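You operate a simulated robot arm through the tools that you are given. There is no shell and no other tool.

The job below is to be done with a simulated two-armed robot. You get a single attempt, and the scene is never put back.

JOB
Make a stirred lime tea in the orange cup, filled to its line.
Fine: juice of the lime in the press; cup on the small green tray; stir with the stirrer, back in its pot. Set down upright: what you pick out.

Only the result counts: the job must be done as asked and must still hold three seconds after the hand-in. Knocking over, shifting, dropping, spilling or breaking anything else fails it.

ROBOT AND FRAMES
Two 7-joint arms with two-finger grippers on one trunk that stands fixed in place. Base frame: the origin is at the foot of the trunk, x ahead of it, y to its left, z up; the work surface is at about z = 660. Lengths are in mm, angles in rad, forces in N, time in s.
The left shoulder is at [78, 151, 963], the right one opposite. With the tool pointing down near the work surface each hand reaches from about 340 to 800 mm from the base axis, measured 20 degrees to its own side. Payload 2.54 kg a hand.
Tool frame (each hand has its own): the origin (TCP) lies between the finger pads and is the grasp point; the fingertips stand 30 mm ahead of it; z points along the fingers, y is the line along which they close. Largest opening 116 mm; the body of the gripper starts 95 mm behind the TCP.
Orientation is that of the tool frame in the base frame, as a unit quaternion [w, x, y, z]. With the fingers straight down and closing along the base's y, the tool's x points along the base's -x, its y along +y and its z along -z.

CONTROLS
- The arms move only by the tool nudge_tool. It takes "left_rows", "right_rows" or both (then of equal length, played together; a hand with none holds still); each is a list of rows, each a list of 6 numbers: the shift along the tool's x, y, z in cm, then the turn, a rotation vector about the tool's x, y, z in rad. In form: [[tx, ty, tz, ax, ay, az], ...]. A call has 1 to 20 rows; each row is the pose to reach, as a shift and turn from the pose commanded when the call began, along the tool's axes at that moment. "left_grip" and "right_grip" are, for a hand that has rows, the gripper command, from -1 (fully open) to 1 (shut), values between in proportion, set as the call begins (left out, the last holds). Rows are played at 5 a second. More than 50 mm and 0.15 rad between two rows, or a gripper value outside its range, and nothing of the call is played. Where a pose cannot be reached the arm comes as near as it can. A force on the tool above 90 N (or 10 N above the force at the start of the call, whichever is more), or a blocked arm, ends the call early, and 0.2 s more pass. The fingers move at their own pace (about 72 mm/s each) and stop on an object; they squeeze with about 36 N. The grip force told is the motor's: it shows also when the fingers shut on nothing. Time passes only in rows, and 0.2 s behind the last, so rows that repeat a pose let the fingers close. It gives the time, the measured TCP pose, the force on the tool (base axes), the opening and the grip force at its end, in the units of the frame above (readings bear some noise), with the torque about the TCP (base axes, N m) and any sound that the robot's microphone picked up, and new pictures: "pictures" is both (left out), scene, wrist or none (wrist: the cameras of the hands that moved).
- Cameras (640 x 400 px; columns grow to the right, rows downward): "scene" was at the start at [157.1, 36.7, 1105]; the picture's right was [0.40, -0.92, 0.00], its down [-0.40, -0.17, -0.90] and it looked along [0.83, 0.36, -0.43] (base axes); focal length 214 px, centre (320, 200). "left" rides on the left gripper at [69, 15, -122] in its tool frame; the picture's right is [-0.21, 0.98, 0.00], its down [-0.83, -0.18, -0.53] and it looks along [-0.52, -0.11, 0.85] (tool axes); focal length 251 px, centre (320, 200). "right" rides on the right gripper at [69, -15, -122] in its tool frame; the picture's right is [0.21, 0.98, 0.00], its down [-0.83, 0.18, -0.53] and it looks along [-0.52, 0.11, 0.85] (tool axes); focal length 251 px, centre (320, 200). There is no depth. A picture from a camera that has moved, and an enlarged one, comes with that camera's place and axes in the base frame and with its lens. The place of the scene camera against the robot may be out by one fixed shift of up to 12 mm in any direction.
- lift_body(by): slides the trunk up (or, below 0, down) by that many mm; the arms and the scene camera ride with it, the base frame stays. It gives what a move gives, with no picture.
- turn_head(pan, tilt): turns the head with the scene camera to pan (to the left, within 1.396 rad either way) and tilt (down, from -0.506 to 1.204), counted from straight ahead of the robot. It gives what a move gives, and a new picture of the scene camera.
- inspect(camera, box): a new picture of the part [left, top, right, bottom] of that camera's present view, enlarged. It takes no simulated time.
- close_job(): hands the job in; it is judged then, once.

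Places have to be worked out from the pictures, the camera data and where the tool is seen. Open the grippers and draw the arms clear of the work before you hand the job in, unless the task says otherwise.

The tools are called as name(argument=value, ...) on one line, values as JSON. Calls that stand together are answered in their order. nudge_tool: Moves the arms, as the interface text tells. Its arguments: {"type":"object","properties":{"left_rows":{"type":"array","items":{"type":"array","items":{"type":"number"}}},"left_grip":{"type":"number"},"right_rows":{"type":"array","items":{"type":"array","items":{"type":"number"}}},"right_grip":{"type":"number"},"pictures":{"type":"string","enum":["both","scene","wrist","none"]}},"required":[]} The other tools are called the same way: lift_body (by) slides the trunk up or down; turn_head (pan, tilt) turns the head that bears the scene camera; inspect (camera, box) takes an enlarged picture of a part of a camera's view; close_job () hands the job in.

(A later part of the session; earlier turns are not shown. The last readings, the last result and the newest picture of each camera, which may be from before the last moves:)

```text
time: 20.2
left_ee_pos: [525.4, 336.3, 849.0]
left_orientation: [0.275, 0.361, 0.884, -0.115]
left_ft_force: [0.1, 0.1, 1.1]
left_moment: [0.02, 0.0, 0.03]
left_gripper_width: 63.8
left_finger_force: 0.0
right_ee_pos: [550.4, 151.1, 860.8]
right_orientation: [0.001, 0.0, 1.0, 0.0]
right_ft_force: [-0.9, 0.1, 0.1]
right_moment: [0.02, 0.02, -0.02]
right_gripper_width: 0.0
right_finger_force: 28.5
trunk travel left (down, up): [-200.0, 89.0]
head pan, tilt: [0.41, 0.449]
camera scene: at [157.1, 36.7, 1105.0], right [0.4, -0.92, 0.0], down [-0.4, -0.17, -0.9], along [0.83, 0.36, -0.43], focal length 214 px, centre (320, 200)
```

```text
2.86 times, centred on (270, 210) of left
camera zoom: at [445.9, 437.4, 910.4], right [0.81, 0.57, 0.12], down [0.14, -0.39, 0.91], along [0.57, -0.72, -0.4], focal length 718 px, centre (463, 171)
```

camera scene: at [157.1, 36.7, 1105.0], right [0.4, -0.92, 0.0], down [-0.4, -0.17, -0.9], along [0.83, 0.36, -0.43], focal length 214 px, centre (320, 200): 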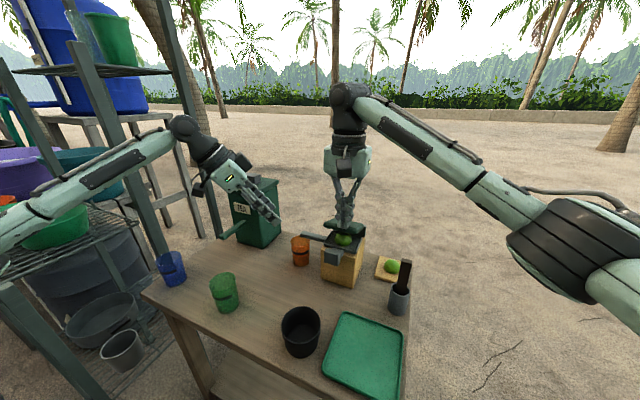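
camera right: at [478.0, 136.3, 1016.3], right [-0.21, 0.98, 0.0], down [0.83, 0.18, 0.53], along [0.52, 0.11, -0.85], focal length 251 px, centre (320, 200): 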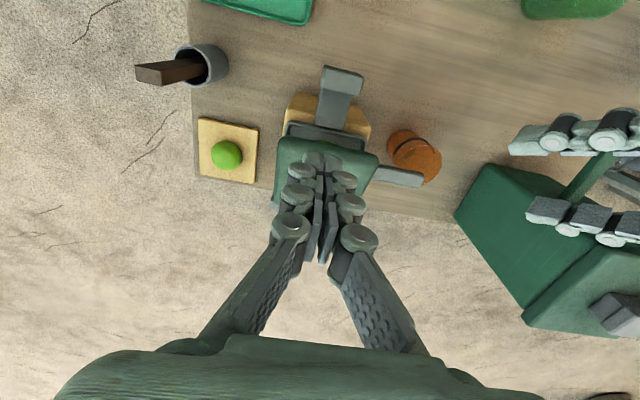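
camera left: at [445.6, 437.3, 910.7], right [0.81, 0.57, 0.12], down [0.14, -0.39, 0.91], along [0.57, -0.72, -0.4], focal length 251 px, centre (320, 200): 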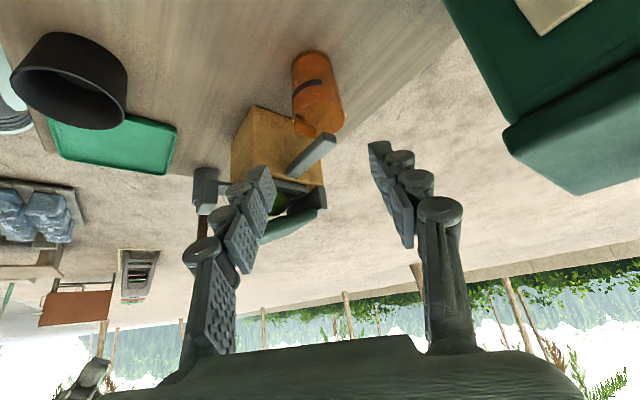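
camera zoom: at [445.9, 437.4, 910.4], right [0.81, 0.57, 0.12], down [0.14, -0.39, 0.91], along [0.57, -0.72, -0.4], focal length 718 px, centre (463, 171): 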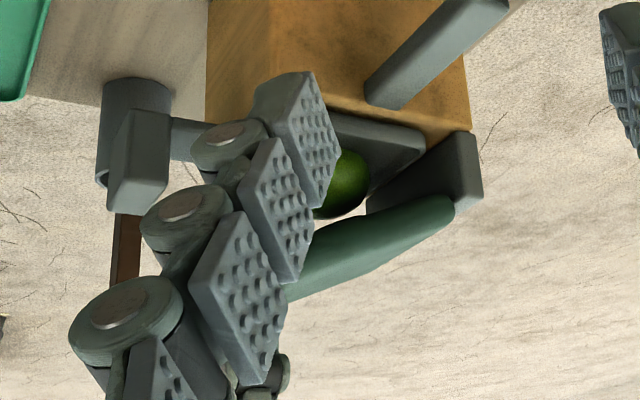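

The fingertips stand over the lid's front edge, which must lie lower than I thought. I keep lowering in small steps.

nudge_tool(right_rows=[[0, 0, 0.3, 0, 0, 0], [0, 0, 0.6, 0, 0, 0]], pictures="none")

nudge_tool(right_rows=[[-0.3, 0, 0.3, 0, 0, 0], [-0.6, 0, 0.4, 0, 0, 0]], pictures="scene")

inspect(camera="left", box=[180, 140, 360, 280])

inspect(camera="scene", box=[300, 190, 380, 270])

```text
time: 20.8
left_ee_pos: [525.5, 336.2, 849.2]
left_orientation: [0.274, 0.362, 0.883, -0.116]
left_ft_force: [-0.5, 0.2, 0.9]
left_moment: [0.05, -0.01, 0.01]
left_gripper_width: 63.9
left_finger_force: 0.1
right_ee_pos: [549.4, 152.1, 854.0]
right_orientation: [0.001, 0.0, 1.0, 0.001]
right_ft_force: [-0.5, 0.2, 1.1]
right_moment: [0.01, 0.0, -0.02]
right_gripper_width: 6.0
right_finger_force: 27.7
trunk travel left (down, up): [-200.0, 89.0]
head pan, tilt: [0.41, 0.449]
```

```text
time: 21.4
left_ee_pos: [526.3, 337.8, 848.3]
left_orientation: [0.274, 0.361, 0.884, -0.115]
left_ft_force: [0.3, 0.2, 1.1]
left_moment: [0.0, -0.02, 0.0]
left_gripper_width: 63.9
left_finger_force: 0.0
right_ee_pos: [556.1, 150.6, 850.4]
right_orientation: [0.001, 0.0, 1.0, 0.001]
right_ft_force: [0.4, 0.9, 1.6]
right_moment: [-0.02, 0.02, -0.02]
right_gripper_width: 6.0
right_finger_force: 28.5
trunk travel left (down, up): [-200.0, 89.0]
head pan, tilt: [0.41, 0.449]
camera scene: at [157.1, 36.7, 1105.0], right [0.4, -0.92, 0.0], down [-0.4, -0.17, -0.9], along [0.83, 0.36, -0.43], focal length 214 px, centre (320, 200)
```

scene: 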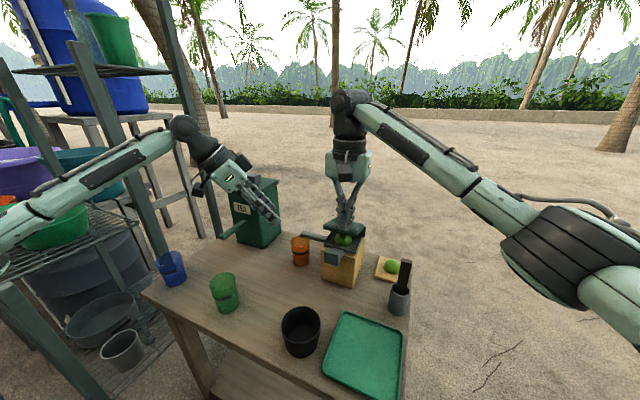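

```text
2.86 times, centred on (270, 210) of left
camera zoom: at [445.9, 437.3, 910.4], right [0.81, 0.57, 0.12], down [0.14, -0.39, 0.91], along [0.57, -0.72, -0.4], focal length 718 px, centre (463, 171)
```

zoom: 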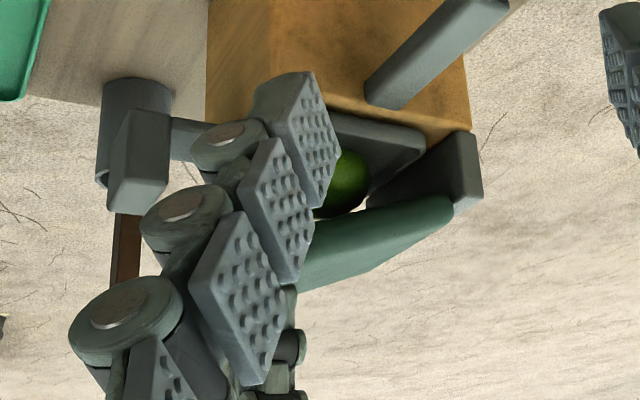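

```text
5.00 times, centred on (340, 230) of scene
camera zoom: at [157.1, 36.7, 1105.0], right [0.4, -0.92, 0.0], down [-0.4, -0.17, -0.9], along [0.83, 0.36, -0.43], focal length 1072 px, centre (220, 50)
```

zoom: 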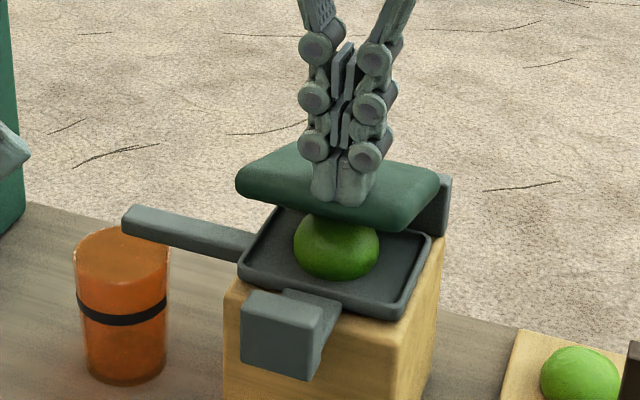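

The reading shows light contact (about 1–1.6 N) and the lid's front seems to have dropped slightly, so it yields. I press on another 10 mm and watch the cup.

nudge_tool(right_rows=[[0, 0, 0.3, 0, 0, 0], [0, 0, 0.6, 0, 0, 0], [0, 0, 0.9, 0, 0, 0]], pictures="none")

inspect(camera="scene", box=[270, 190, 380, 290])

inspect(camera="left", box=[180, 20, 380, 240])

```text
time: 22.2
left_ee_pos: [525.8, 335.5, 849.1]
left_orientation: [0.274, 0.362, 0.883, -0.116]
left_ft_force: [0.3, 0.1, 0.2]
left_moment: [-0.01, 0.0, -0.03]
left_gripper_width: 63.7
left_finger_force: 0.0
right_ee_pos: [555.6, 150.7, 841.9]
right_orientation: [0.001, 0.0, 1.0, 0.0]
right_ft_force: [0.5, -0.3, 1.2]
right_moment: [0.03, 0.0, 0.04]
right_gripper_width: 6.0
right_finger_force: 28.5
trunk travel left (down, up): [-200.0, 89.0]
head pan, tilt: [0.41, 0.449]
```

```text
4.00 times, centred on (325, 240) of scene
camera zoom: at [157.0, 36.6, 1105.0], right [0.4, -0.92, 0.0], down [-0.4, -0.17, -0.9], along [0.83, 0.36, -0.43], focal length 858 px, centre (300, 40)
```

zoom: 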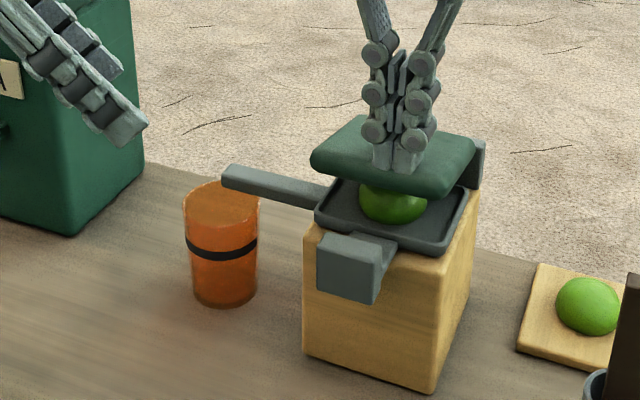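

```text
1.82 times, centred on (280, 130) of left
camera zoom: at [445.8, 437.3, 910.5], right [0.81, 0.57, 0.12], down [0.14, -0.39, 0.91], along [0.57, -0.72, -0.4], focal length 457 px, centre (393, 327)
```

zoom: 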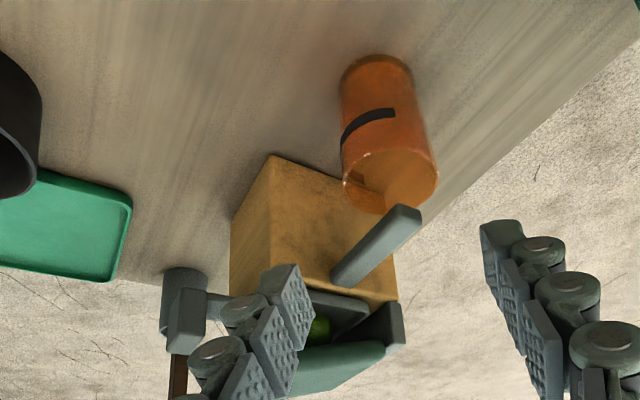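

The lid swings freely on its hinge and is now almost on the lime. I press further in small steps, watching for juice at the spout.

nudge_tool(right_rows=[[0, 0, 0.3, 0, 0, 0], [0, 0, 0.6, 0, 0, 0]], pictures="none")

inspect(camera="scene", box=[270, 190, 380, 290])

```text
time: 22.8
left_ee_pos: [526.4, 336.9, 849.8]
left_orientation: [0.275, 0.362, 0.883, -0.116]
left_ft_force: [0.2, -0.4, -0.2]
left_moment: [-0.05, 0.0, 0.02]
left_gripper_width: 63.9
left_finger_force: 0.0
right_ee_pos: [555.4, 150.4, 835.9]
right_orientation: [0.001, 0.0, 1.0, 0.0]
right_ft_force: [0.2, -0.2, 0.9]
right_moment: [0.0, 0.01, -0.01]
right_gripper_width: 6.2
right_finger_force: 29.0
trunk travel left (down, up): [-200.0, 89.0]
head pan, tilt: [0.41, 0.449]
```

```text
4.00 times, centred on (325, 240) of scene
camera zoom: at [157.0, 36.6, 1105.0], right [0.4, -0.92, 0.0], down [-0.4, -0.17, -0.9], along [0.83, 0.36, -0.43], focal length 858 px, centre (300, 40)
```

zoom: 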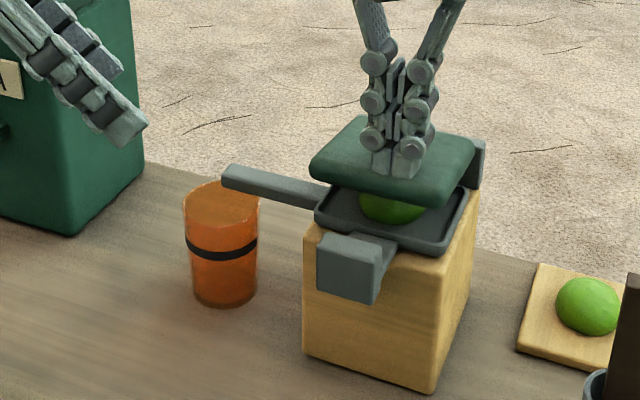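

The lid closes further with no resistance from the lime yet; I continue.

nudge_tool(right_rows=[[0, 0, 0.3, 0, 0, 0], [0, 0, 0.6, 0, 0, 0]], pictures="none")

nudge_tool(right_rows=[[0, 0, 0.3, 0, 0, 0], [0, 0, 0.6, 0, 0, 0]], pictures="none")

inspect(camera="scene", box=[270, 190, 380, 290])

inspect(camera="left", box=[180, 20, 380, 240])

```text
time: 23.4
left_ee_pos: [525.3, 337.3, 849.0]
left_orientation: [0.275, 0.362, 0.883, -0.115]
left_ft_force: [0.3, -0.4, -0.2]
left_moment: [-0.01, 0.01, 0.0]
left_gripper_width: 63.7
left_finger_force: 0.0
right_ee_pos: [555.6, 152.7, 831.3]
right_orientation: [0.001, 0.0, 1.0, -0.001]
right_ft_force: [-1.0, -1.4, 6.8]
right_moment: [0.01, 0.08, 0.0]
right_gripper_width: 6.1
right_finger_force: 28.7
trunk travel left (down, up): [-200.0, 89.0]
head pan, tilt: [0.41, 0.449]
```

```text
time: 24.0
left_ee_pos: [524.3, 336.6, 851.7]
left_orientation: [0.276, 0.362, 0.883, -0.115]
left_ft_force: [0.1, 0.5, -0.4]
left_moment: [-0.02, 0.0, -0.01]
left_gripper_width: 63.8
left_finger_force: 0.0
right_ee_pos: [555.6, 151.7, 828.1]
right_orientation: [0.004, 0.0, 1.0, 0.003]
right_ft_force: [8.0, 0.1, 34.9]
right_moment: [0.02, 0.2, 0.03]
right_gripper_width: 5.9
right_finger_force: 28.5
trunk travel left (down, up): [-200.0, 89.0]
head pan, tilt: [0.41, 0.449]
```

```text
4.00 times, centred on (325, 240) of scene
camera zoom: at [155.1, 36.0, 1105.9], right [0.4, -0.92, 0.0], down [-0.4, -0.17, -0.9], along [0.83, 0.36, -0.43], focal length 858 px, centre (300, 40)
```

zoom: 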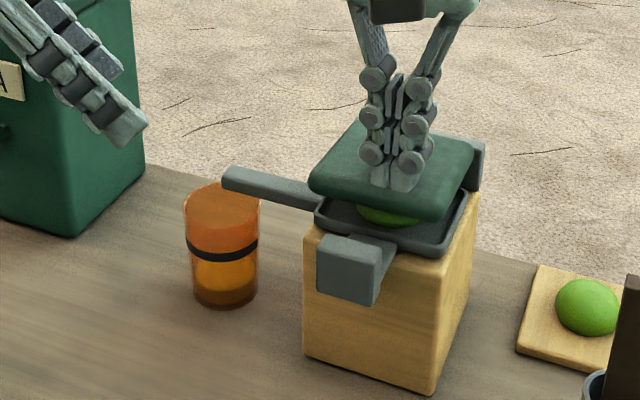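

```text
1.82 times, centred on (280, 130) of left
camera zoom: at [444.4, 436.9, 912.4], right [0.81, 0.57, 0.12], down [0.14, -0.39, 0.91], along [0.57, -0.72, -0.4], focal length 457 px, centre (393, 327)
```

zoom: 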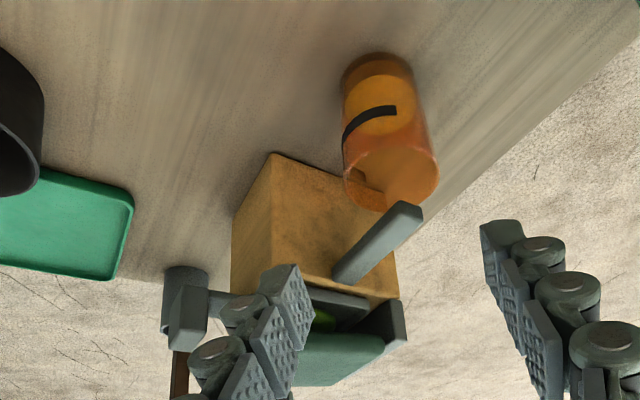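

Juice has flowed into the cup. I stop squeezing at once: raise the hand 6 mm and look at the level.

nudge_tool(right_rows=[[0, 0, -0.6, 0, 0, 0]], pictures="scene")

inspect(camera="scene", box=[275, 215, 345, 275])

inspect(camera="left", box=[280, 40, 380, 150])

inspect(camera="right", box=[380, 80, 500, 200])

```text
time: 24.4
left_ee_pos: [526.6, 337.5, 848.7]
left_orientation: [0.275, 0.361, 0.884, -0.115]
left_ft_force: [-0.6, 0.4, 0.2]
left_moment: [-0.03, -0.01, -0.03]
left_gripper_width: 63.9
left_finger_force: 0.0
right_ee_pos: [554.6, 151.7, 829.8]
right_orientation: [0.001, 0.001, 1.0, 0.001]
right_ft_force: [8.8, 2.5, 17.7]
right_moment: [0.03, -0.05, -0.05]
right_gripper_width: 5.9
right_finger_force: 28.5
trunk travel left (down, up): [-200.0, 89.0]
head pan, tilt: [0.41, 0.449]
camera scene: at [156.4, 36.5, 1104.9], right [0.4, -0.92, 0.0], down [-0.4, -0.17, -0.9], along [0.83, 0.36, -0.43], focal length 214 px, centre (320, 200)
```

scene: 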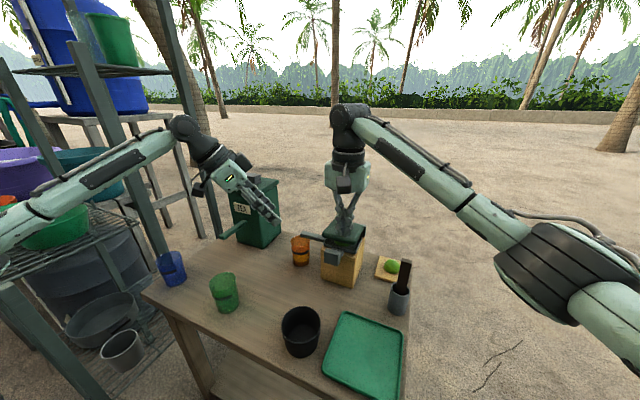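

```text
6.67 times, centred on (310, 245) of scene
camera zoom: at [156.4, 36.5, 1104.9], right [0.4, -0.92, 0.0], down [-0.4, -0.17, -0.9], along [0.83, 0.36, -0.43], focal length 1430 px, centre (387, -100)
```

zoom: 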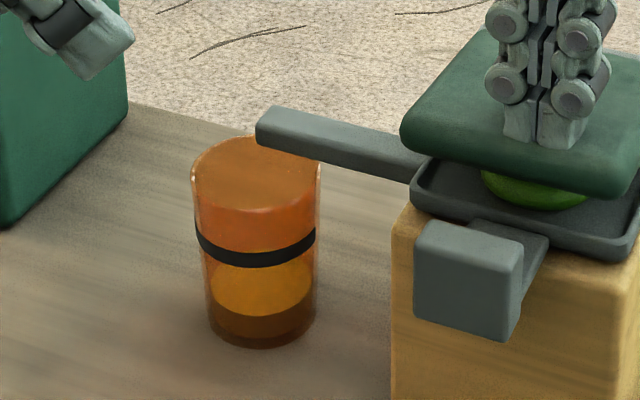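

```text
3.64 times, centred on (330, 95) of left
camera zoom: at [445.4, 437.2, 910.6], right [0.81, 0.57, 0.12], down [0.14, -0.39, 0.91], along [0.57, -0.72, -0.4], focal length 914 px, centre (284, 582)
```

zoom: 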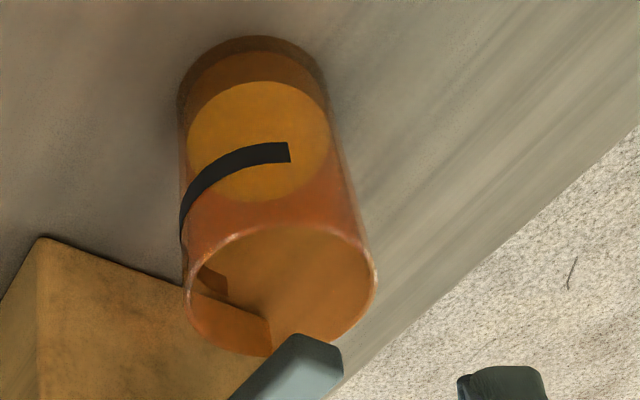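

```text
3.33 times, centred on (440, 140) of right
camera zoom: at [484.9, 136.5, 950.5], right [-0.21, 0.98, 0.0], down [0.82, 0.18, 0.54], along [0.52, 0.11, -0.84], focal length 838 px, centre (-80, 400)
```

zoom: 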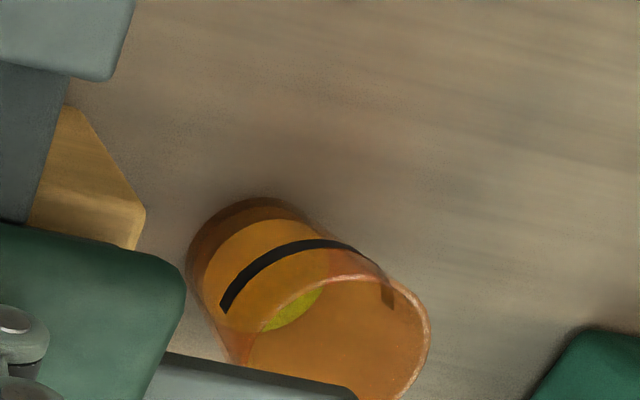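

The yellow ellipse is the juice surface, about 17 mm up, well below the line (about 47 mm). The lime is only partly pressed, so I squeeze further in small steps while watching the level.

nudge_tool(right_rows=[[0, 0, 0.4, 0, 0, 0], [0, 0, 0.8, 0, 0, 0]], pictures="none")

inspect(camera="scene", box=[275, 215, 345, 275])

```text
time: 25.0
left_ee_pos: [524.1, 335.8, 851.1]
left_orientation: [0.276, 0.362, 0.883, -0.114]
left_ft_force: [0.3, -0.5, 0.0]
left_moment: [0.0, -0.01, 0.0]
left_gripper_width: 63.7
left_finger_force: 0.1
right_ee_pos: [554.2, 150.4, 826.8]
right_orientation: [0.005, 0.0, 1.0, 0.001]
right_ft_force: [4.6, -0.8, 44.6]
right_moment: [-0.02, 0.38, -0.32]
right_gripper_width: 6.1
right_finger_force: 28.7
trunk travel left (down, up): [-200.0, 89.0]
head pan, tilt: [0.41, 0.449]
```

```text
6.67 times, centred on (310, 245) of scene
camera zoom: at [154.2, 35.8, 1106.1], right [0.4, -0.92, 0.0], down [-0.39, -0.17, -0.9], along [0.83, 0.36, -0.43], focal length 1430 px, centre (387, -100)
```

zoom: 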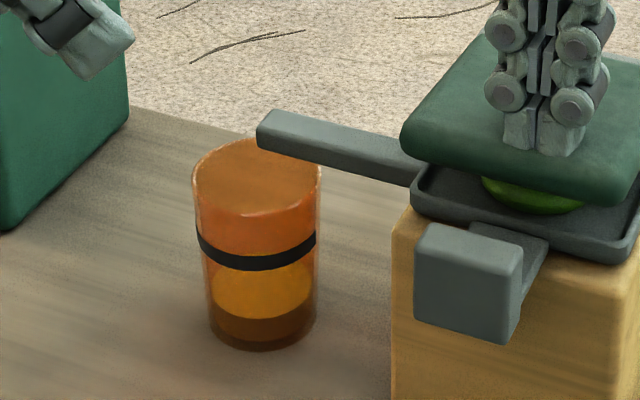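

The level has not changed at 45 N. I press about 6 mm further (command), expecting around 65–70 N.

nudge_tool(right_rows=[[0, 0, 0.3, 0, 0, 0], [0, 0, 0.6, 0, 0, 0], [0, 0, 0.6, 0, 0, 0], [0, 0, 0.6, 0, 0, 0]], pictures="none")

inspect(camera="scene", box=[275, 215, 345, 275])

```text
time: 26.0
left_ee_pos: [521.7, 335.5, 853.4]
left_orientation: [0.276, 0.363, 0.883, -0.114]
left_ft_force: [-0.5, 0.1, -0.2]
left_moment: [0.04, -0.01, -0.01]
left_gripper_width: 63.7
left_finger_force: 0.1
right_ee_pos: [553.9, 152.5, 826.6]
right_orientation: [0.009, 0.0, 1.0, 0.005]
right_ft_force: [0.4, -3.8, 68.3]
right_moment: [-0.09, 0.66, 0.38]
right_gripper_width: 6.1
right_finger_force: 28.3
trunk travel left (down, up): [-200.0, 89.0]
head pan, tilt: [0.41, 0.449]
```

```text
6.67 times, centred on (310, 245) of scene
camera zoom: at [152.2, 35.0, 1106.2], right [0.4, -0.92, 0.0], down [-0.39, -0.17, -0.9], along [0.83, 0.36, -0.43], focal length 1430 px, centre (387, -100)
```

zoom: 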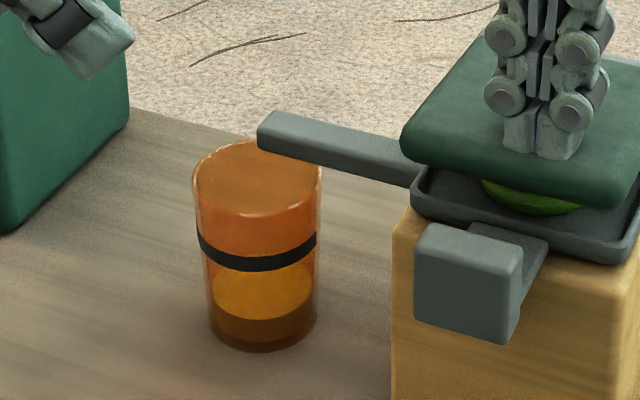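

The lid has reached its end stop (no more motion at 68 N, level unchanged at about 17 mm), so the lime is pressed. I raise the right hand slowly off the lid and up.

nudge_tool(right_rows=[[0, 0, -0.6, 0, 0, 0], [0, 0, -1.4, 0, 0, 0], [0, 0, -2.2, 0, 0, 0], [0, 0, -4, 0, 0, 0], [0, 0, -7, 0, 0, 0], [0, 0, -10, 0, 0, 0]], pictures="both")

inspect(camera="scene", box=[270, 190, 380, 290])

inspect(camera="left", box=[200, 30, 400, 250])

```text
time: 27.4
left_ee_pos: [526.0, 337.6, 849.7]
left_orientation: [0.274, 0.362, 0.883, -0.116]
left_ft_force: [-1.0, 0.7, 0.0]
left_moment: [0.01, 0.02, 0.01]
left_gripper_width: 63.9
left_finger_force: 0.0
right_ee_pos: [555.1, 150.8, 917.3]
right_orientation: [0.001, 0.0, 1.0, 0.0]
right_ft_force: [0.5, 0.0, -0.4]
right_moment: [-0.03, -0.05, 0.02]
right_gripper_width: 0.0
right_finger_force: 28.6
trunk travel left (down, up): [-200.0, 89.0]
head pan, tilt: [0.41, 0.449]
camera scene: at [156.9, 36.6, 1104.9], right [0.4, -0.92, 0.0], down [-0.4, -0.17, -0.9], along [0.83, 0.36, -0.43], focal length 214 px, centre (320, 200)
camera right: at [485.3, 136.2, 1038.9], right [-0.21, 0.98, 0.0], down [0.83, 0.18, 0.53], along [0.52, 0.11, -0.84], focal length 251 px, centre (320, 200)
```

scene: 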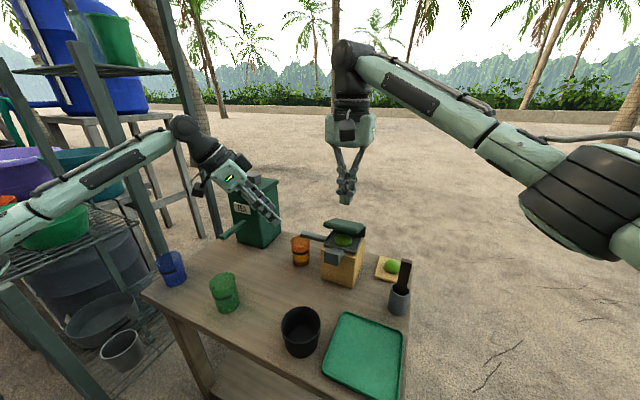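
right: 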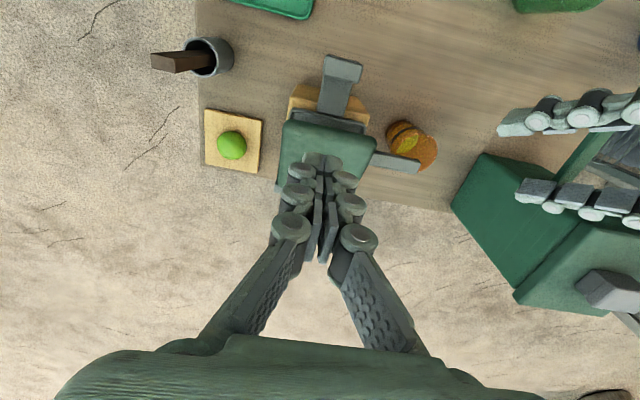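

```text
4.00 times, centred on (325, 240) of scene
camera zoom: at [156.9, 36.6, 1104.9], right [0.4, -0.92, 0.0], down [-0.4, -0.17, -0.9], along [0.83, 0.36, -0.43], focal length 858 px, centre (300, 40)
```

zoom: 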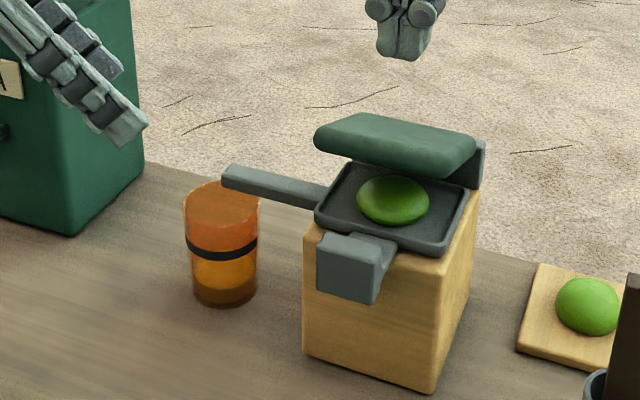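

```text
1.82 times, centred on (300, 140) of left
camera zoom: at [445.7, 437.3, 910.5], right [0.81, 0.57, 0.12], down [0.14, -0.39, 0.91], along [0.57, -0.72, -0.4], focal length 457 px, centre (356, 309)
```

zoom: 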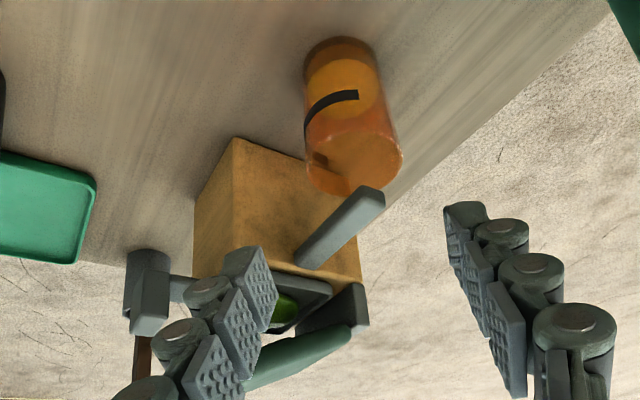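

The lime is squashed and the lid has sprung open; the juice stayed at about 17 mm. I send the right hand back to its side and bring the left hand back down toward the cup.

nudge_tool(left_rows=[[0.1, 0, 2, 0, 0, 0], [0.2, 0, 4, 0, 0, 0], [0.3, 0, 6, 0, 0, 0], [0.4, 0, 8, 0, 0, 0], [0.5, 0, 9.5, 0, 0, 0], [0.5, 0, 9.5, 0, 0, 0]], left_grip=-0.2, right_rows=[[1.5, -4, -1.5, 0, -0.06, 0], [3.5, -8, -2, 0, -0.12, 0], [5.5, -12, -2.5, 0, -0.18, 0], [7.5, -16, -3, 0, -0.25, 0], [9.5, -20, -3.5, 0, -0.32, 0], [11.5, -24, -4, 0, -0.4, 0]])

inspect(camera="left", box=[200, 30, 460, 260])

inspect(camera="scene", box=[250, 190, 360, 290])

```text
time: 28.8
left_ee_pos: [561.5, 301.4, 766.9]
left_orientation: [0.275, 0.361, 0.883, -0.116]
left_ft_force: [0.7, 0.7, -0.7]
left_moment: [0.0, 0.0, -0.03]
left_gripper_width: 69.6
left_finger_force: 0.1
right_ee_pos: [439.8, -89.3, 953.8]
right_orientation: [0.201, 0.0, 0.98, 0.0]
right_ft_force: [1.2, 0.3, 0.5]
right_moment: [-0.03, -0.02, -0.02]
right_gripper_width: 0.1
right_finger_force: 28.9
trunk travel left (down, up): [-200.0, 89.0]
head pan, tilt: [0.41, 0.449]
camera scene: at [157.1, 36.7, 1105.0], right [0.4, -0.92, 0.0], down [-0.4, -0.17, -0.9], along [0.83, 0.36, -0.43], focal length 214 px, centre (320, 200)
camera right: at [327.5, -104.7, 1039.4], right [-0.2, 0.98, -0.08], down [0.55, 0.18, 0.82], along [0.81, 0.11, -0.57], focal length 251 px, centre (320, 200)
camera left: at [482.3, 401.5, 827.8], right [0.81, 0.57, 0.12], down [0.14, -0.39, 0.91], along [0.57, -0.72, -0.4], focal length 251 px, centre (320, 200)
```

scene: 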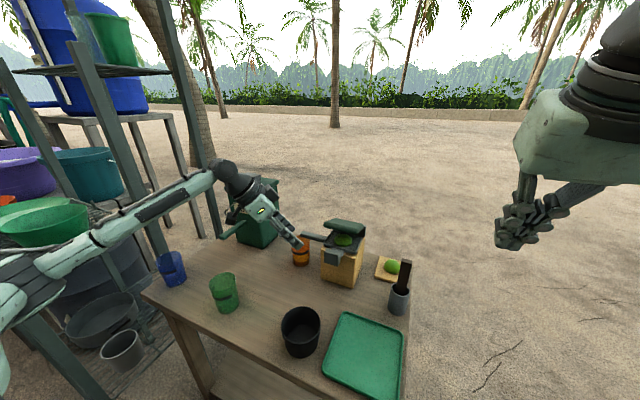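
right: 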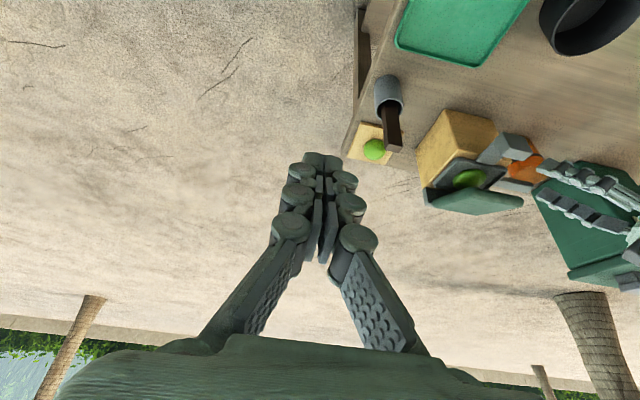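
left: 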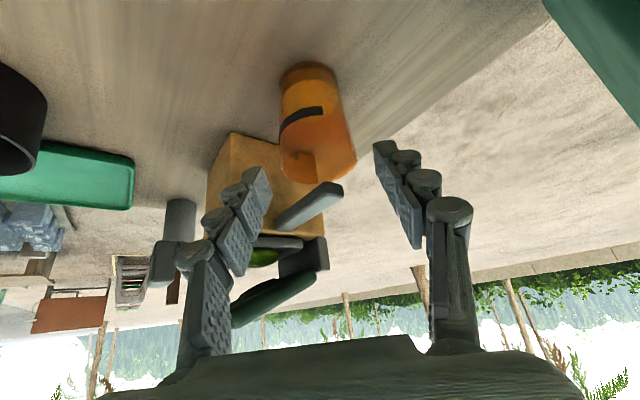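

```text
1.74 times, centred on (330, 145) of left
camera zoom: at [482.3, 401.5, 827.8], right [0.81, 0.57, 0.12], down [0.14, -0.39, 0.91], along [0.57, -0.72, -0.4], focal length 437 px, centre (303, 296)
```

zoom: 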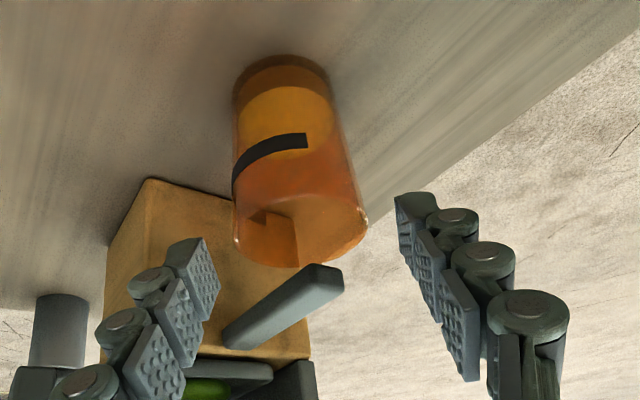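

```text
4.00 times, centred on (305, 240) of scene
camera zoom: at [157.1, 36.7, 1105.0], right [0.4, -0.92, 0.0], down [-0.4, -0.17, -0.9], along [0.83, 0.36, -0.43], focal length 858 px, centre (380, 40)
```

zoom: 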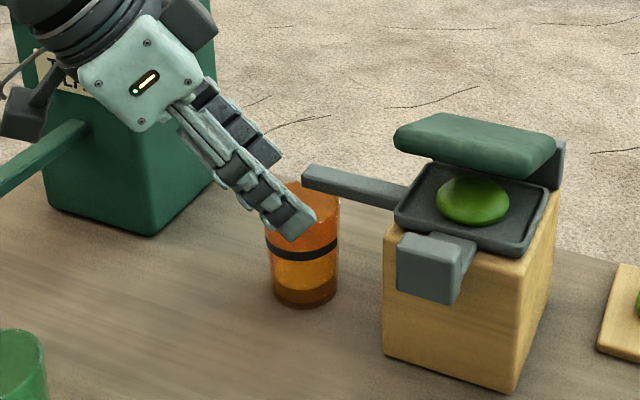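

The cup sits centred between the fingers. I go the last 45 mm down to TCP height about 730 and close firmly.

nudge_tool(left_rows=[[0.03, 0, 1.5, 0, 0, 0], [0.06, 0, 3.0, 0, 0, 0], [0.1, 0, 4.5, 0, 0, 0]], pictures="wrist")

nudge_tool(left_rows=[[0, 0, 0, 0, 0, 0], [0, 0, 0, 0, 0, 0], [0, 0, 0, 0, 0, 0], [0, 0, 0, 0, 0, 0]], left_grip=1, pictures="wrist")

inspect(camera="left", box=[220, 40, 420, 260])

```text
time: 29.6
left_ee_pos: [579.6, 284.7, 729.0]
left_orientation: [0.275, 0.362, 0.883, -0.116]
left_ft_force: [0.6, -0.2, 0.3]
left_moment: [0.0, 0.0, 0.0]
left_gripper_width: 69.8
left_finger_force: 0.1
right_ee_pos: [439.6, -90.2, 955.7]
right_orientation: [0.199, 0.0, 0.98, 0.0]
right_ft_force: [-0.6, -0.6, -0.2]
right_moment: [0.02, 0.0, 0.0]
right_gripper_width: 0.0
right_finger_force: 28.7
trunk travel left (down, up): [-200.0, 89.0]
head pan, tilt: [0.41, 0.449]
camera left: at [499.7, 384.1, 790.0], right [0.81, 0.57, 0.12], down [0.14, -0.39, 0.91], along [0.57, -0.72, -0.4], focal length 251 px, centre (320, 200)
```

left: 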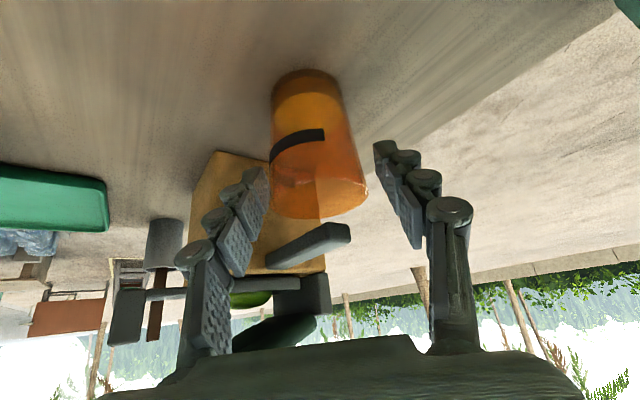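

```text
time: 30.6
left_ee_pos: [580.0, 284.0, 728.3]
left_orientation: [0.274, 0.362, 0.884, -0.115]
left_ft_force: [-0.2, -0.3, 0.2]
left_moment: [0.0, 0.0, -0.03]
left_gripper_width: 48.1
left_finger_force: 36.1
right_ee_pos: [439.3, -90.1, 954.0]
right_orientation: [0.199, 0.0, 0.98, 0.0]
right_ft_force: [-0.1, 0.4, 0.1]
right_moment: [-0.01, 0.0, -0.01]
right_gripper_width: 0.0
right_finger_force: 28.8
trunk travel left (down, up): [-200.0, 89.0]
head pan, tilt: [0.41, 0.449]
camera left: at [499.6, 384.2, 790.2], right [0.81, 0.57, 0.12], down [0.14, -0.39, 0.91], along [0.57, -0.72, -0.4], focal length 251 px, centre (320, 200)
```

left: 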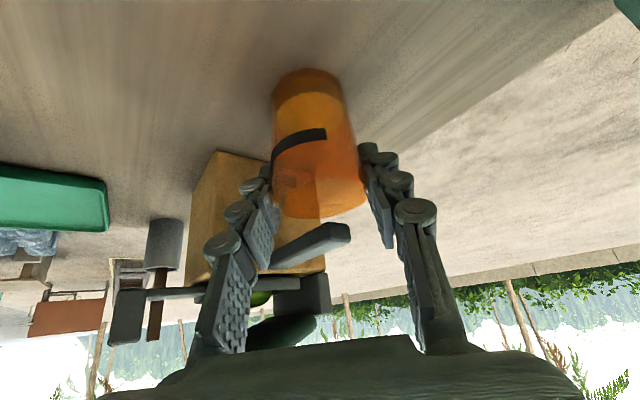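

```text
1.82 times, centred on (320, 150) of left
camera zoom: at [499.6, 384.2, 790.2], right [0.81, 0.57, 0.12], down [0.14, -0.39, 0.91], along [0.57, -0.72, -0.4], focal length 457 px, centre (320, 291)
```

zoom: 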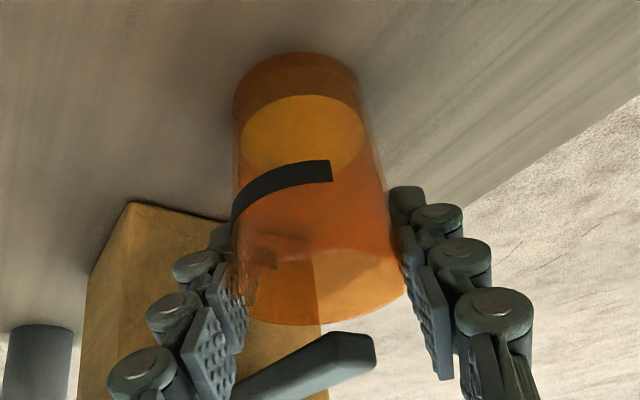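

Gripped at 48 mm. I lift just 3 mm and ease the cup straight back out from under the spout.

nudge_tool(left_rows=[[-0.09, 0, -0.12, 0, 0, 0], [-0.17, 0, -0.25, 0, 0, 0], [0.48, -0.63, -0.73, 0, 0, 0], [1.13, -1.27, -1.21, 0, 0, 0], [1.78, -1.9, -1.69, 0, 0, 0], [2.43, -2.54, -2.17, 0, 0, 0], [3.08, -3.17, -2.65, 0, 0, 0]])

inspect(camera="left", box=[220, 40, 420, 260])

inspect(camera="scene", box=[230, 190, 360, 290])

```text
time: 32.2
left_ee_pos: [528.6, 291.7, 733.5]
left_orientation: [0.275, 0.361, 0.884, -0.115]
left_ft_force: [0.0, -0.2, -0.5]
left_moment: [0.02, 0.01, 0.01]
left_gripper_width: 48.2
left_finger_force: 36.3
right_ee_pos: [440.3, -88.9, 955.5]
right_orientation: [0.199, 0.0, 0.98, 0.0]
right_ft_force: [1.3, 0.1, -0.5]
right_moment: [0.0, 0.04, -0.03]
right_gripper_width: 0.0
right_finger_force: 28.6
trunk travel left (down, up): [-200.0, 89.0]
head pan, tilt: [0.41, 0.449]
camera scene: at [157.1, 36.6, 1105.0], right [0.4, -0.92, 0.0], down [-0.4, -0.17, -0.9], along [0.83, 0.36, -0.43], focal length 214 px, centre (320, 200)
camera left: at [447.9, 390.8, 794.3], right [0.81, 0.57, 0.12], down [0.14, -0.39, 0.91], along [0.57, -0.72, -0.4], focal length 251 px, centre (320, 200)
```

scene: 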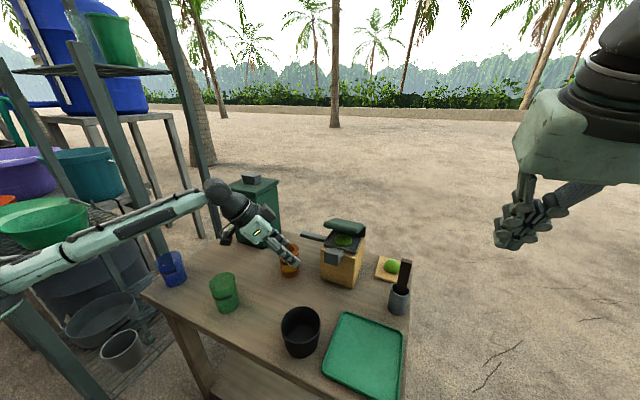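
left: 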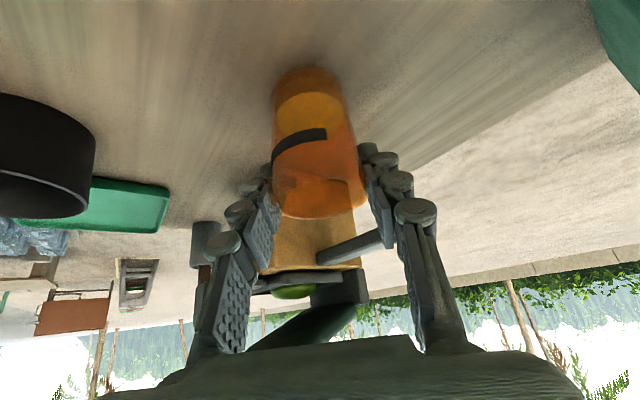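

```text
1.82 times, centred on (320, 150) of left
camera zoom: at [447.9, 390.8, 794.3], right [0.81, 0.57, 0.12], down [0.14, -0.39, 0.91], along [0.57, -0.72, -0.4], focal length 457 px, centre (320, 291)
```

zoom: 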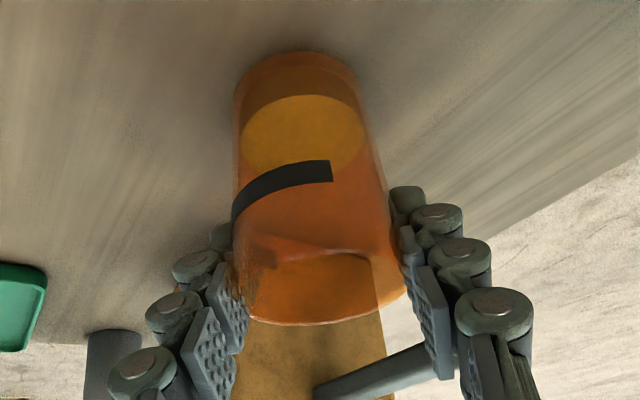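

```text
4.00 times, centred on (295, 240) of scene
camera zoom: at [157.1, 36.6, 1105.0], right [0.4, -0.92, 0.0], down [-0.4, -0.17, -0.9], along [0.83, 0.36, -0.43], focal length 858 px, centre (420, 40)
```

zoom: 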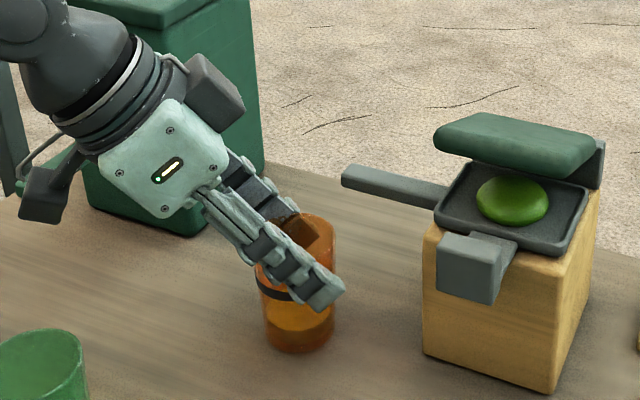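

The cup is held with no slip and hangs about 5 mm above the table. I carry it around the green cup to (436,475), in front of the tea spout.

nudge_tool(left_rows=[[1.7, 0.7, -1.5, 0, 0, 0], [3.5, 1.4, -3.0, 0, 0, 0], [5.2, 2.1, -4.4, 0, 0, 0], [7.0, 2.75, -5.9, 0, 0, 0], [8.7, 3.44, -7.41, 0, 0, 0], [10.3, 4.2, -8.5, 0, 0, 0], [11.8, 4.9, -9.6, 0, 0, 0], [13.4, 5.6, -10.7, 0, 0, 0], [14.98, 6.32, -11.75, 0, 0, 0]])

inspect(camera="left", box=[200, 0, 460, 260])

inspect(camera="scene", box=[150, 190, 290, 310])

```text
time: 34.2
left_ee_pos: [436.0, 471.0, 744.7]
left_orientation: [0.274, 0.362, 0.884, -0.115]
left_ft_force: [0.2, -0.4, -0.6]
left_moment: [-0.04, 0.04, 0.04]
left_gripper_width: 48.4
left_finger_force: 36.2
right_ee_pos: [440.0, -89.7, 954.6]
right_orientation: [0.199, 0.001, 0.98, -0.001]
right_ft_force: [-0.8, 0.2, 0.1]
right_moment: [-0.01, -0.02, 0.02]
right_gripper_width: 0.0
right_finger_force: 28.9
trunk travel left (down, up): [-200.0, 89.0]
head pan, tilt: [0.41, 0.449]
camera scene: at [157.1, 36.8, 1105.0], right [0.4, -0.92, 0.0], down [-0.4, -0.17, -0.9], along [0.83, 0.36, -0.43], focal length 214 px, centre (320, 200)
camera left: at [355.9, 570.1, 805.9], right [0.81, 0.57, 0.12], down [0.14, -0.39, 0.91], along [0.57, -0.72, -0.4], focal length 251 px, centre (320, 200)
```

scene: 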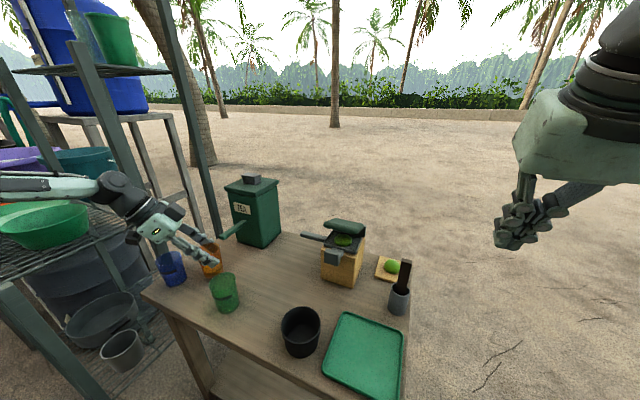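
left: 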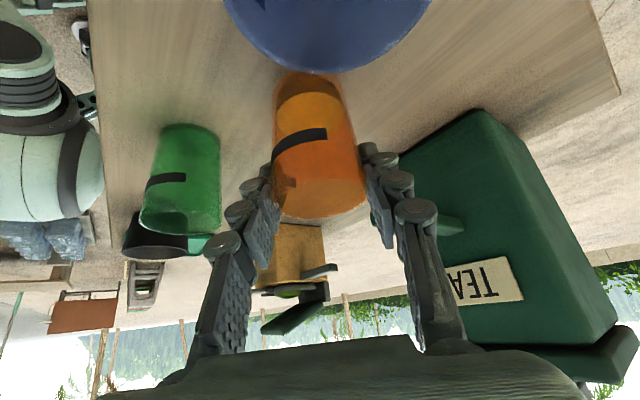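

```text
1.54 times, centred on (330, 130) of left
camera zoom: at [355.9, 570.1, 805.9], right [0.81, 0.57, 0.12], down [0.14, -0.39, 0.91], along [0.57, -0.72, -0.4], focal length 387 px, centre (305, 308)
```

zoom: 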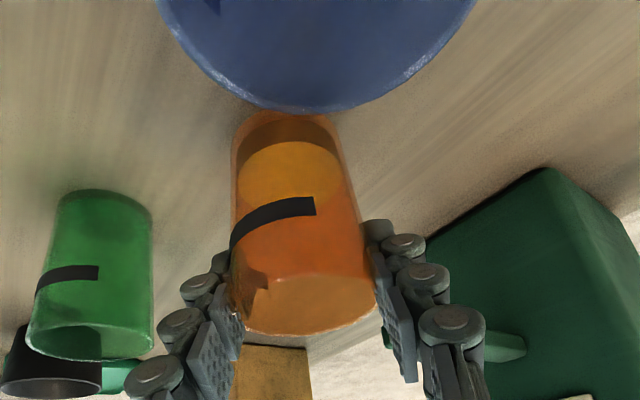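

```text
3.33 times, centred on (220, 250) of scene
camera zoom: at [157.1, 36.8, 1105.0], right [0.4, -0.92, 0.0], down [-0.4, -0.17, -0.9], along [0.83, 0.36, -0.43], focal length 715 px, centre (653, 33)
```

zoom: 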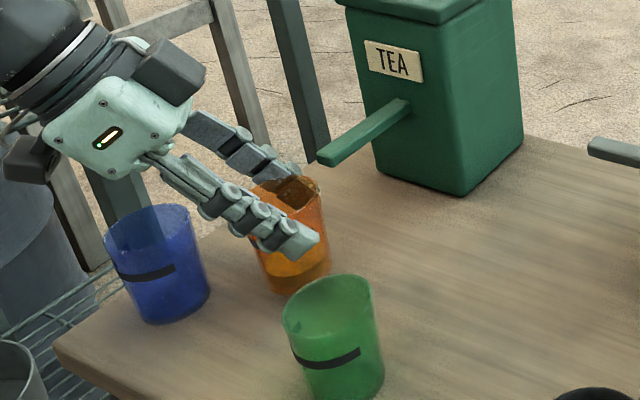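

The tea spout tip checks out at about (479,468,755). I lower the cup to about 4 mm above the table and move it halfway forward under the spout.

nudge_tool(left_rows=[[0.36, 0, 0.52, 0, 0, 0], [0.71, 0, 1.03, 0, 0, 0], [-0.15, 0.95, 1.55, 0, 0, 0], [-0.85, 1.75, 2.03, 0, 0, 0]])

inspect(camera="left", box=[200, 60, 460, 280])

inspect(camera="scene", box=[180, 190, 290, 280])

```text
time: 35.2
left_ee_pos: [461.8, 467.1, 731.7]
left_orientation: [0.274, 0.361, 0.884, -0.115]
left_ft_force: [-0.4, 0.3, -0.5]
left_moment: [-0.01, 0.02, 0.0]
left_gripper_width: 48.2
left_finger_force: 36.1
right_ee_pos: [438.9, -89.4, 954.1]
right_orientation: [0.2, 0.0, 0.98, 0.0]
right_ft_force: [-0.3, 0.5, -0.2]
right_moment: [0.02, 0.03, 0.02]
right_gripper_width: 0.0
right_finger_force: 28.2
trunk travel left (down, up): [-200.0, 89.0]
head pan, tilt: [0.41, 0.449]
camera scene: at [157.1, 36.8, 1105.0], right [0.4, -0.92, 0.0], down [-0.4, -0.17, -0.9], along [0.83, 0.36, -0.43], focal length 214 px, centre (320, 200)
camera left: at [381.6, 567.4, 793.7], right [0.81, 0.57, 0.12], down [0.14, -0.39, 0.91], along [0.57, -0.72, -0.4], focal length 251 px, centre (320, 200)
```

scene: 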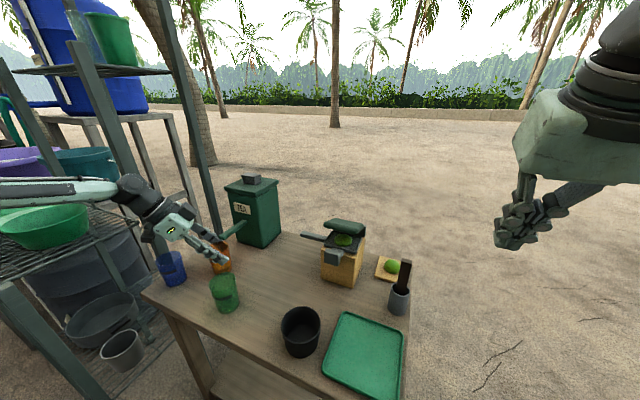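
left: 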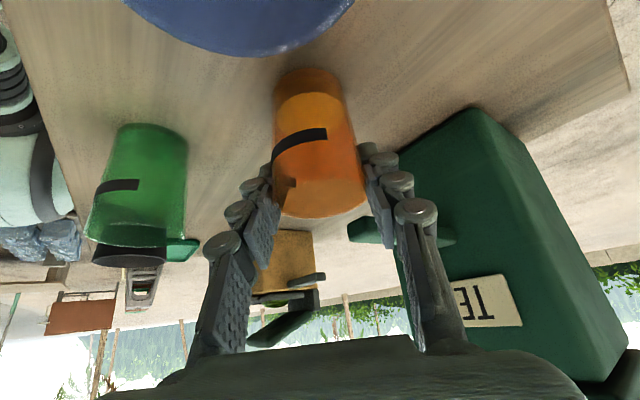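

```text
1.82 times, centred on (330, 170) of left
camera zoom: at [381.6, 567.4, 793.7], right [0.81, 0.57, 0.12], down [0.14, -0.39, 0.91], along [0.57, -0.72, -0.4], focal length 457 px, centre (302, 254)
```

zoom: 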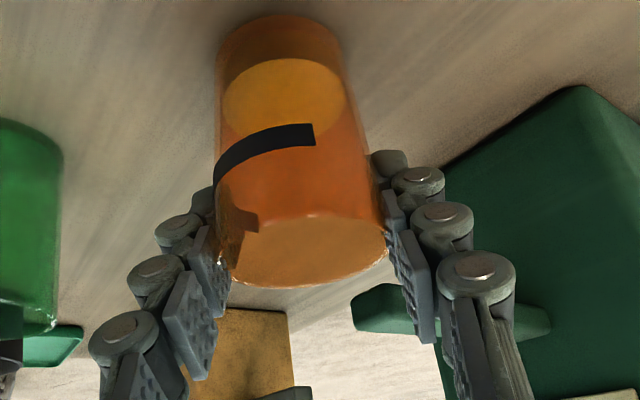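

```text
4.44 times, centred on (235, 235) of scene
camera zoom: at [157.1, 36.8, 1105.0], right [0.4, -0.92, 0.0], down [-0.4, -0.17, -0.9], along [0.83, 0.36, -0.43], focal length 953 px, centre (698, 44)
```

zoom: 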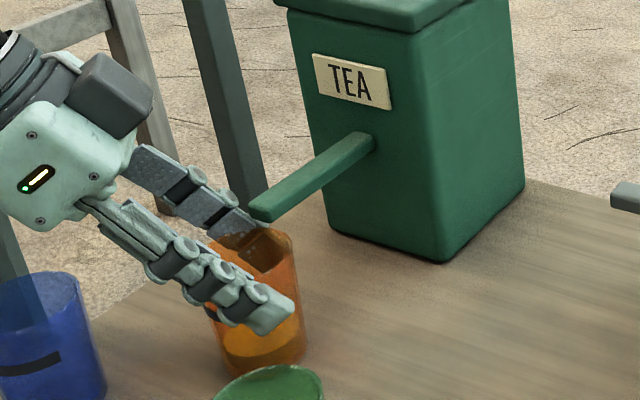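

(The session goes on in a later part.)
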